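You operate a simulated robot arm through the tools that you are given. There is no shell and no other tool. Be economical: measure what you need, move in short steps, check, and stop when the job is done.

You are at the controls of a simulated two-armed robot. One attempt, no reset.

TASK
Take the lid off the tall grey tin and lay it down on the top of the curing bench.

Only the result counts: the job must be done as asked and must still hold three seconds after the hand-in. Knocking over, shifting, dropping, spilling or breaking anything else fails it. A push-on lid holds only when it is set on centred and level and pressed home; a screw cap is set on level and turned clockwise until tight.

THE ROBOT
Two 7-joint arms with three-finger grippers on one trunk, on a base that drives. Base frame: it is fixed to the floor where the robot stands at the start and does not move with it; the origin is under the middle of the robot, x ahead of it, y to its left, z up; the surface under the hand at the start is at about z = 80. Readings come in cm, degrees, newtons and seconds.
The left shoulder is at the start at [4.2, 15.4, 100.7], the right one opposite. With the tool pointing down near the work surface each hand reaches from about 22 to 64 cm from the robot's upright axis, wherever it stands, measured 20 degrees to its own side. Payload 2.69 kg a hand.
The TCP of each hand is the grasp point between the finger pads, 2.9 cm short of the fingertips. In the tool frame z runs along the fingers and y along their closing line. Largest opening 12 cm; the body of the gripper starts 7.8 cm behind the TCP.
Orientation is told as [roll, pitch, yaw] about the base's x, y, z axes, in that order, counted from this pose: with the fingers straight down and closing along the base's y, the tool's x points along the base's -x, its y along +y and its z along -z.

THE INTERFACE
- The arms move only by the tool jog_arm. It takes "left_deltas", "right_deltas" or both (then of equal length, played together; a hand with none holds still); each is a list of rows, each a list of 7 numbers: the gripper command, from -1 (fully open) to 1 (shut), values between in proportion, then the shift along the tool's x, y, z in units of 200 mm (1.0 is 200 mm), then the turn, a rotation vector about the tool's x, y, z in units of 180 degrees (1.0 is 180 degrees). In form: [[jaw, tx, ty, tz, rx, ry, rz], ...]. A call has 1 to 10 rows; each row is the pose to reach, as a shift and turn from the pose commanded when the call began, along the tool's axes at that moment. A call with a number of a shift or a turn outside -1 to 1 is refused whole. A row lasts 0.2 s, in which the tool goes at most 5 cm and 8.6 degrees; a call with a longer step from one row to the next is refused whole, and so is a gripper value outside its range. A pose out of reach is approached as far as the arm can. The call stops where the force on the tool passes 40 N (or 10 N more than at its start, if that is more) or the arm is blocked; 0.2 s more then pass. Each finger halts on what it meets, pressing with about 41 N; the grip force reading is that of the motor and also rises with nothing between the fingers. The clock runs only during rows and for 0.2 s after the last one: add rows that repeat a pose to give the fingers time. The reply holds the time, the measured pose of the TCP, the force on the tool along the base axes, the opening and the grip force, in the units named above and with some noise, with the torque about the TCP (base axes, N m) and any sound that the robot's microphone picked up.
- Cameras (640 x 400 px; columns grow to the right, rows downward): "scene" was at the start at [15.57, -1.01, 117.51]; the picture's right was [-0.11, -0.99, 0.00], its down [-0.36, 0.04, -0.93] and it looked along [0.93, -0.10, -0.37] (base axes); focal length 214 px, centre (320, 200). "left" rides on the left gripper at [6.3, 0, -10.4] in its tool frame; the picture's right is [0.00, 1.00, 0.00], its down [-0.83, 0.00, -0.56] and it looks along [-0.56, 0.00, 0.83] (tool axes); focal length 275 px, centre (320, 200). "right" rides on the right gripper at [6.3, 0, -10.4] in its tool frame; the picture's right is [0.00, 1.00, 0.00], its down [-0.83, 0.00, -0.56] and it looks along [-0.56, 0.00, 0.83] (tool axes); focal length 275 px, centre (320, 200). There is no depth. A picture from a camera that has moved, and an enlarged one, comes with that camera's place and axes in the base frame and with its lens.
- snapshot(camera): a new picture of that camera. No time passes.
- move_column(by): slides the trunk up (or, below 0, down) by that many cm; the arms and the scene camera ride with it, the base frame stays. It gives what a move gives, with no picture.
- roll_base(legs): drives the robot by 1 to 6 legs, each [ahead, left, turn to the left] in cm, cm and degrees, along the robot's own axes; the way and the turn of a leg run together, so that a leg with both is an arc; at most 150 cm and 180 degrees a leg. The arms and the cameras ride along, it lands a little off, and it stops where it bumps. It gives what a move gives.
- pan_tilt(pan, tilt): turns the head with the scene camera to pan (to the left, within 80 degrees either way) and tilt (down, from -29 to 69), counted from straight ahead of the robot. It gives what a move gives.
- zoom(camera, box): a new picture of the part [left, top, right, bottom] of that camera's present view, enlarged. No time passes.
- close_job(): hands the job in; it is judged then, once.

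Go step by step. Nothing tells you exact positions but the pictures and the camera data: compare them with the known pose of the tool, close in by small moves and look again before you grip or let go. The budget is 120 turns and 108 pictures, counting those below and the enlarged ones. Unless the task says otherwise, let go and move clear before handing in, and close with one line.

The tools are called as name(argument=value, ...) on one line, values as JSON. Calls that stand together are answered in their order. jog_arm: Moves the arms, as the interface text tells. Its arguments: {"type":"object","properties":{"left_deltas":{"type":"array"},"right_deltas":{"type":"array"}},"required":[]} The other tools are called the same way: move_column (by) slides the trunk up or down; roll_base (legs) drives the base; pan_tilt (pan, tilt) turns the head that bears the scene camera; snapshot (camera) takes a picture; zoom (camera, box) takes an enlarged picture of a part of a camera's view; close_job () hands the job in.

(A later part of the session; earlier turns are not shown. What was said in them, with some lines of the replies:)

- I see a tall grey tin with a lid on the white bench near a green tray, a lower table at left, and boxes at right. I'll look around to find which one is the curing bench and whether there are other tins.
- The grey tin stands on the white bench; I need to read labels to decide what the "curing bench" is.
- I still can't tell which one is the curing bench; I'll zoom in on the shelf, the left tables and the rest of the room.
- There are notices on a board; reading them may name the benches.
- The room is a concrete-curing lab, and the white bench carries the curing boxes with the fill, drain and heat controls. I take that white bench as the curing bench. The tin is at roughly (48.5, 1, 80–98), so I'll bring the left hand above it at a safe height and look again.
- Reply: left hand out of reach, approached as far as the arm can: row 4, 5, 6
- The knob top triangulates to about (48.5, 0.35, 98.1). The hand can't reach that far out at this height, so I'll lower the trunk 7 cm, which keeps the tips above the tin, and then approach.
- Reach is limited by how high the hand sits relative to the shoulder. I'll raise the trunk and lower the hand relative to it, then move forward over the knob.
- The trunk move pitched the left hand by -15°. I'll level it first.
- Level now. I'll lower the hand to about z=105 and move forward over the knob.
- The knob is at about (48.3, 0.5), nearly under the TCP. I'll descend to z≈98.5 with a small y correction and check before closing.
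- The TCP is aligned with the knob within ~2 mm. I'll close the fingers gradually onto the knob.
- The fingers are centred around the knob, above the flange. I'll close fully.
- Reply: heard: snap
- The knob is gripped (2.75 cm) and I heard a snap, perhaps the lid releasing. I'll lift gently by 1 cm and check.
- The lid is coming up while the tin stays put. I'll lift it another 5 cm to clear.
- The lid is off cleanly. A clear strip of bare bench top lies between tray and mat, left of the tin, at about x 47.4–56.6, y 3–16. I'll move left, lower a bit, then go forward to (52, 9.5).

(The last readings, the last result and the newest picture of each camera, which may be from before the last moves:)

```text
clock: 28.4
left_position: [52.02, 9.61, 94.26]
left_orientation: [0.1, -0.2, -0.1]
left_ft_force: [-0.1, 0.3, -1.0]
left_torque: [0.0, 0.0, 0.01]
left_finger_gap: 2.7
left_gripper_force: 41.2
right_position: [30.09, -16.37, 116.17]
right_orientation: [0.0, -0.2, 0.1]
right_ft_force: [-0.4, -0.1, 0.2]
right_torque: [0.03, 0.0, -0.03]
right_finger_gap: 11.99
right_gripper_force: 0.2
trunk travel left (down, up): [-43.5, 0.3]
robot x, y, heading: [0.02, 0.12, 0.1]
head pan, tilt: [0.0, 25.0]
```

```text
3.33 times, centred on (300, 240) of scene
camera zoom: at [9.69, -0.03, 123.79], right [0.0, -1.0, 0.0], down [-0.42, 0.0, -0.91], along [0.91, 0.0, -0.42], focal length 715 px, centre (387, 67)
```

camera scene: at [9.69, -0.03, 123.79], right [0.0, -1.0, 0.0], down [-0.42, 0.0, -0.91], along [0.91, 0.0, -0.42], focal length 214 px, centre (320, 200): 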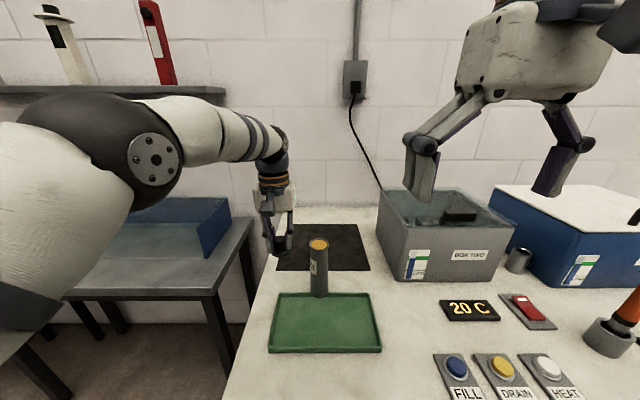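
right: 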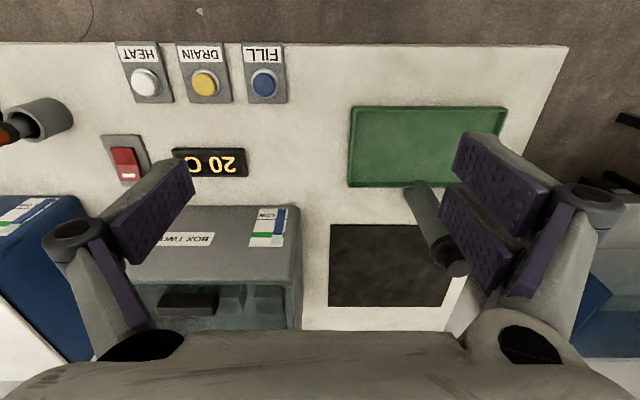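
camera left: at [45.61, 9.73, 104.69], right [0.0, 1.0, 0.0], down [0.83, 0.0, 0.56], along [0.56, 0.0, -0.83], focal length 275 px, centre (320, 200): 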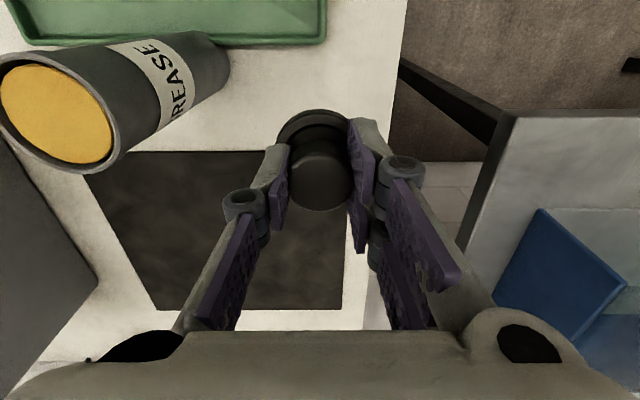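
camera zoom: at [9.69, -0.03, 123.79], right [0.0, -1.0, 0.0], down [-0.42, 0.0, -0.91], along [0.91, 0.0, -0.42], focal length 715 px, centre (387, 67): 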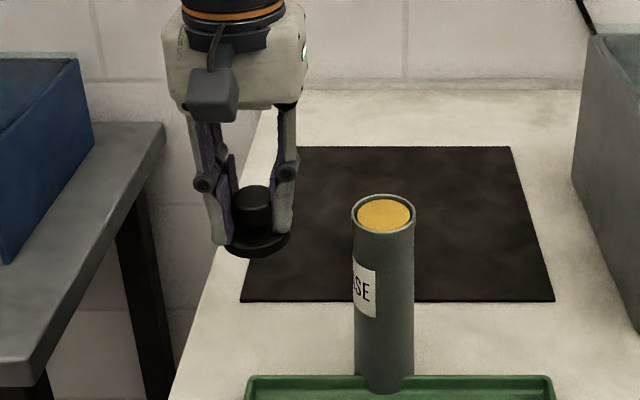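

I'm positioned over bare bench between tray (x≤47.3) and mat (x≥56.6). I'll descend to about z=87.5 and look.

jog_arm(left_deltas=[[1, 0, 0, 0.12, 0, 0, 0], [1, 0, 0, 0.24, 0, 0, 0], [1, 0, 0, 0.34, 0, 0, 0], [1, 0, 0, 0.34, 0, 0, 0]])

zoom(camera="scene", box=[220, 200, 360, 300])

snapshot(camera="left")

```text
clock: 29.4
left_position: [51.98, 9.38, 87.47]
left_orientation: [0.1, -0.1, -0.1]
left_ft_force: [-0.6, -0.3, 0.0]
left_torque: [-0.01, -0.02, -0.03]
left_finger_gap: 2.72
left_gripper_force: 40.9
right_position: [30.11, -16.5, 116.23]
right_orientation: [0.1, 0.0, -0.1]
right_ft_force: [0.5, 0.1, -0.3]
right_torque: [0.0, 0.0, 0.02]
right_finger_gap: 11.99
right_gripper_force: 0.1
trunk travel left (down, up): [-43.5, 0.3]
robot x, y, heading: [0.24, -0.01, -0.1]
head pan, tilt: [0.0, 25.0]
```

```text
4.00 times, centred on (290, 250) of scene
camera zoom: at [9.7, -0.03, 123.79], right [0.0, -1.0, 0.0], down [-0.42, 0.0, -0.91], along [0.91, 0.0, -0.42], focal length 858 px, centre (440, 0)
```

zoom: 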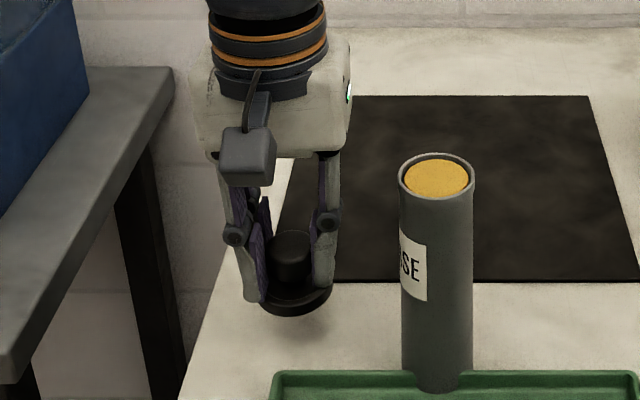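

```text
67 pictures are left
camera left: at [45.66, 9.62, 97.85], right [0.0, 1.0, 0.0], down [0.83, 0.0, 0.56], along [0.56, 0.0, -0.83], focal length 275 px, centre (320, 200)
```

left: 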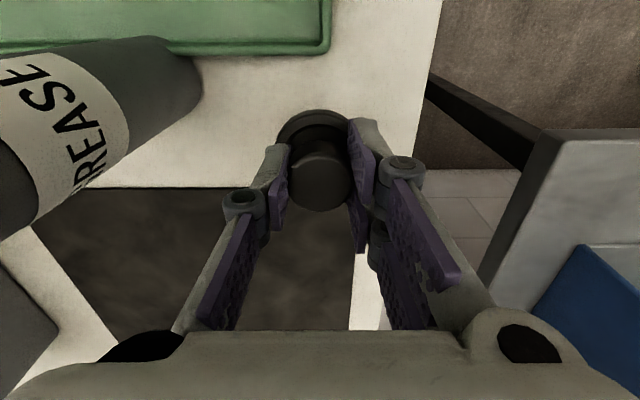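

Clear of everything. I'll go down in fine steps, watching the force.

jog_arm(left_deltas=[[1, 0, 0, 0.02, 0, 0, 0], [1, 0, 0, 0.04, 0, 0, 0], [1, 0, 0, 0.06, 0, 0, 0], [1, 0, 0, 0.08, 0, 0, 0], [1, 0, 0, 0.1, 0, 0, 0]])

zoom(camera="scene", box=[240, 220, 340, 300])

```text
clock: 30.6
left_position: [52.08, 9.53, 85.52]
left_orientation: [0.0, -0.1, 0.0]
left_ft_force: [0.0, -0.2, -0.2]
left_torque: [0.02, 0.04, -0.01]
left_finger_gap: 2.77
left_gripper_force: 40.6
right_position: [30.1, -16.46, 116.24]
right_orientation: [0.1, 0.0, 0.0]
right_ft_force: [0.0, -0.4, 0.3]
right_torque: [-0.01, 0.0, 0.02]
right_finger_gap: 12.01
right_gripper_force: 0.0
trunk travel left (down, up): [-43.5, 0.3]
robot x, y, heading: [-0.02, 0.26, -0.0]
head pan, tilt: [0.0, 25.0]
```

```text
5.00 times, centred on (290, 260) of scene
camera zoom: at [9.72, -0.03, 123.78], right [0.0, -1.0, 0.0], down [-0.42, 0.0, -0.91], along [0.91, 0.0, -0.42], focal length 1072 px, centre (470, -100)
```

zoom: 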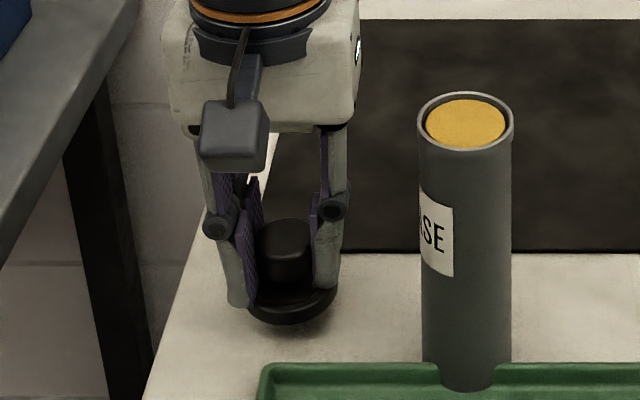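

Still a small gap under the lid; continuing down in 2 mm steps.

jog_arm(left_deltas=[[1, 0, 0, 0.01, 0, 0, 0], [1, 0, 0, 0.02, 0, 0, 0], [1, 0, 0, 0.03, 0, 0, 0], [1, 0, 0, 0.04, 0, 0, 0], [1, 0, 0, 0.05, 0, 0, 0]])

zoom(camera="scene", box=[240, 220, 340, 300])

```text
clock: 31.8
left_position: [52.0, 9.41, 84.57]
left_orientation: [0.1, 0.0, 0.1]
left_ft_force: [-0.2, 0.0, 0.1]
left_torque: [0.0, 0.01, 0.03]
left_finger_gap: 2.76
left_gripper_force: 41.1
right_position: [30.1, -16.47, 116.29]
right_orientation: [0.1, 0.0, 0.0]
right_ft_force: [0.2, -1.2, 0.7]
right_torque: [-0.02, 0.0, 0.03]
right_finger_gap: 12.0
right_gripper_force: 0.0
trunk travel left (down, up): [-43.5, 0.3]
robot x, y, heading: [0.15, -0.04, -0.0]
head pan, tilt: [0.0, 25.0]
```

```text
5.00 times, centred on (290, 260) of scene
camera zoom: at [9.72, -0.03, 123.78], right [0.0, -1.0, 0.0], down [-0.42, 0.0, -0.91], along [0.91, 0.0, -0.42], focal length 1072 px, centre (470, -100)
```

zoom: 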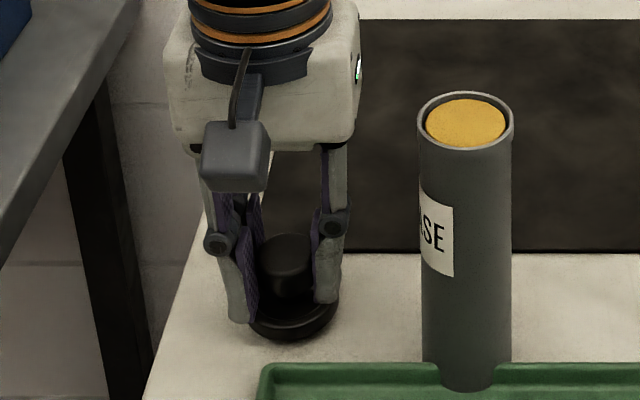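

No contact yet, but close. Continuing at 1 mm per row.

jog_arm(left_deltas=[[1, 0, 0, 0.005, 0, 0, 0], [1, 0, 0, 0.01, 0, 0, 0], [1, 0, 0, 0.015, 0, 0, 0], [1, 0, 0, 0.02, 0, 0, 0], [1, 0, 0, 0.025, 0, 0, 0]])

zoom(camera="scene", box=[260, 240, 320, 300])

```text
clock: 33.0
left_position: [52.08, 9.48, 84.06]
left_orientation: [0.0, -0.1, 0.0]
left_ft_force: [0.2, 0.2, -0.5]
left_torque: [-0.03, -0.02, -0.02]
left_finger_gap: 2.76
left_gripper_force: 40.7
right_position: [30.05, -16.4, 116.2]
right_orientation: [0.2, 0.0, 0.0]
right_ft_force: [-0.2, 0.0, -0.2]
right_torque: [-0.03, 0.0, 0.01]
right_finger_gap: 12.02
right_gripper_force: 0.1
trunk travel left (down, up): [-43.5, 0.3]
robot x, y, heading: [0.08, -0.32, -0.1]
head pan, tilt: [0.0, 25.0]
```

```text
6.67 times, centred on (290, 270) of scene
camera zoom: at [9.72, -0.03, 123.78], right [0.0, -1.0, 0.0], down [-0.42, 0.0, -0.91], along [0.91, 0.0, -0.42], focal length 1430 px, centre (520, -267)
```

zoom: 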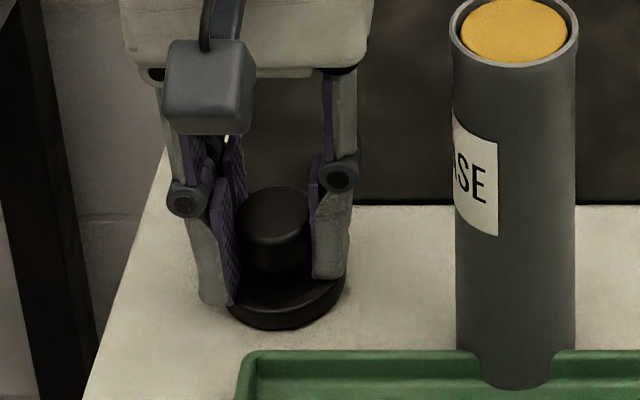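

jog_arm(left_deltas=[[1, 0, 0, 0.005, 0, 0, 0], [1, 0, 0, 0.01, 0, 0, 0], [1, 0, 0, 0.015, 0, 0, 0], [1, 0, 0, 0.02, 0, 0, 0]])

```text
clock: 34.0
left_position: [51.93, 9.48, 83.95]
left_orientation: [0.0, -0.3, 0.0]
left_ft_force: [-2.3, 0.0, 12.1]
left_torque: [0.29, 0.19, 0.02]
left_finger_gap: 2.77
left_gripper_force: 41.1
right_position: [30.04, -16.49, 116.16]
right_orientation: [0.2, -0.1, 0.1]
right_ft_force: [0.3, -0.7, -0.4]
right_torque: [0.0, 0.0, 0.02]
right_finger_gap: 12.0
right_gripper_force: 0.0
trunk travel left (down, up): [-43.5, 0.3]
robot x, y, heading: [-0.05, 0.05, 0.1]
head pan, tilt: [0.0, 25.0]
```

The lid is touching the bench (12 N). I'll relieve most of the press, then open gently.

jog_arm(left_deltas=[[1, 0, 0, -0.012, 0, 0, 0], [0.45, 0, 0, -0.012, 0, 0, 0], [0.2, 0, 0, -0.012, 0, 0, 0], [0.1, 0, 0, -0.012, 0, 0, 0], [0.1, 0, 0, -0.012, 0, 0, 0]])

zoom(camera="scene", box=[260, 240, 320, 300])

snapshot(camera="left")

```text
clock: 35.1
left_position: [52.08, 9.41, 83.82]
left_orientation: [0.0, -0.1, 0.0]
left_ft_force: [0.8, 0.3, -0.4]
left_torque: [-0.03, -0.01, 0.03]
left_finger_gap: 5.42
left_gripper_force: 0.0
right_position: [30.17, -16.45, 116.12]
right_orientation: [0.1, 0.0, 0.0]
right_ft_force: [0.4, 0.3, -0.5]
right_torque: [0.03, -0.01, 0.03]
right_finger_gap: 12.01
right_gripper_force: 0.0
trunk travel left (down, up): [-43.5, 0.3]
robot x, y, heading: [-0.04, 0.17, -0.2]
head pan, tilt: [0.0, 25.0]
```

```text
6.67 times, centred on (290, 270) of scene
camera zoom: at [9.72, -0.03, 123.78], right [0.0, -1.0, 0.0], down [-0.42, 0.0, -0.91], along [0.91, 0.0, -0.42], focal length 1430 px, centre (520, -267)
```

zoom: 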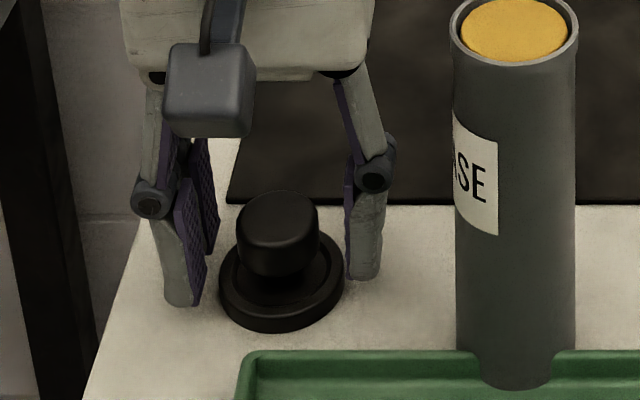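

```text
62 pictures are left
camera left: at [45.67, 9.66, 94.28], right [0.0, 1.0, 0.0], down [0.83, 0.0, 0.56], along [0.56, 0.0, -0.83], focal length 275 px, centre (320, 200)
```

left: 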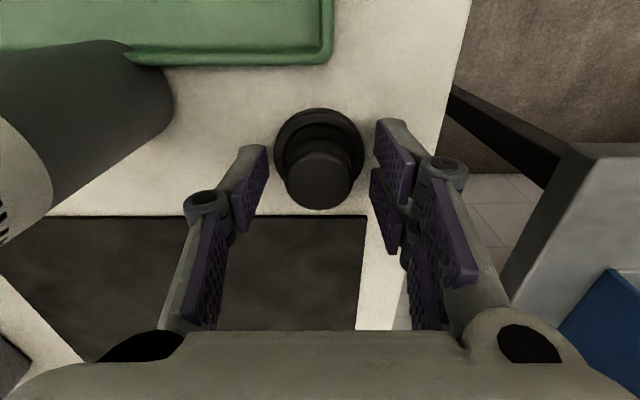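

The lid rests flat and free. I'll lift straight up and move the hand clear.

jog_arm(left_deltas=[[0.1, 0, 0, -0.1, 0, 0, 0], [0.1, 0, 0, -0.3, 0, 0, 0], [0.1, 0, 0, -0.5, 0, 0, 0], [0.1, 0, 0, -0.7, 0, 0, 0], [0.1, 0.1, 0.1, -0.85, 0, 0, 0], [0.1, 0.3, 0.2, -0.9, 0, 0, 0], [0.1, 0.3, 0.2, -0.9, 0, 0, 0]])

snapshot(camera="scene")

zoom(camera="scene", box=[240, 200, 400, 300])

```text
clock: 36.8
left_position: [45.99, 13.44, 101.81]
left_orientation: [-0.2, 0.0, 0.0]
left_ft_force: [0.2, 0.4, 0.2]
left_torque: [0.01, 0.04, 0.02]
left_finger_gap: 5.38
left_gripper_force: 0.1
right_position: [30.21, -16.5, 116.12]
right_orientation: [0.1, 0.1, 0.0]
right_ft_force: [0.4, -0.5, 0.2]
right_torque: [0.01, 0.07, -0.02]
right_finger_gap: 11.98
right_gripper_force: 0.1
trunk travel left (down, up): [-43.5, 0.3]
robot x, y, heading: [-0.23, -0.17, -0.1]
head pan, tilt: [0.0, 25.0]
```

```text
61 pictures are left
camera scene: at [9.81, -0.04, 123.76], right [0.0, -1.0, 0.0], down [-0.42, 0.0, -0.91], along [0.91, 0.0, -0.42], focal length 214 px, centre (320, 200)
```

scene: 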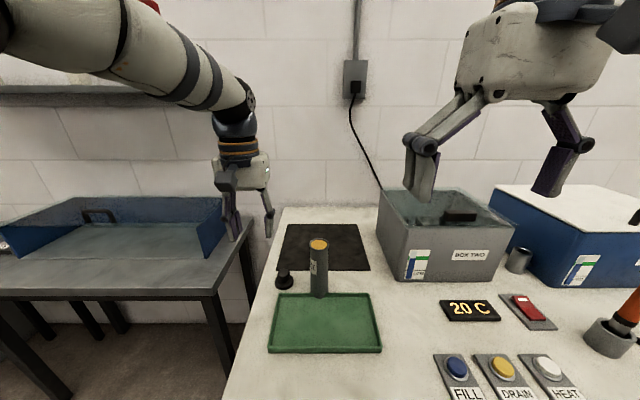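

```text
4.00 times, centred on (320, 250) of scene
camera zoom: at [9.81, -0.04, 123.76], right [0.0, -1.0, 0.0], down [-0.42, 0.0, -0.91], along [0.91, 0.0, -0.42], focal length 858 px, centre (320, 0)
```

zoom: 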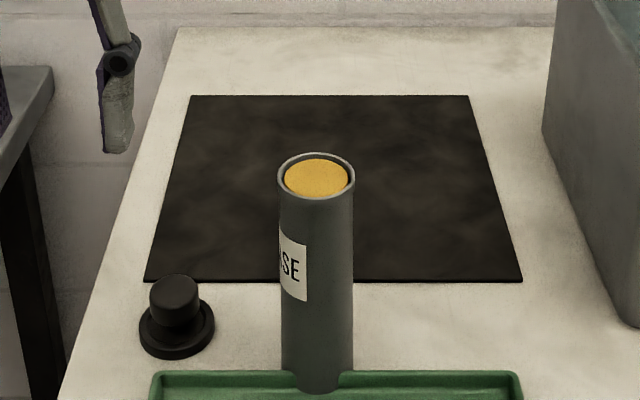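

The lid lies flat on the bare white bench top, the tin stands undisturbed, and the hand is clear. Handing in.

close_job()

```text
The job is handed in.
```

I took the lid off the tall grey tin (its label reads GREASE) and laid it flat on the bare top of the white bench. Nothing else was moved, and the hand is clear. No bench is labelled "curing bench"; I took it to be the white one with BOX ONE, BOX TWO and the fill, drain and heat buttons.
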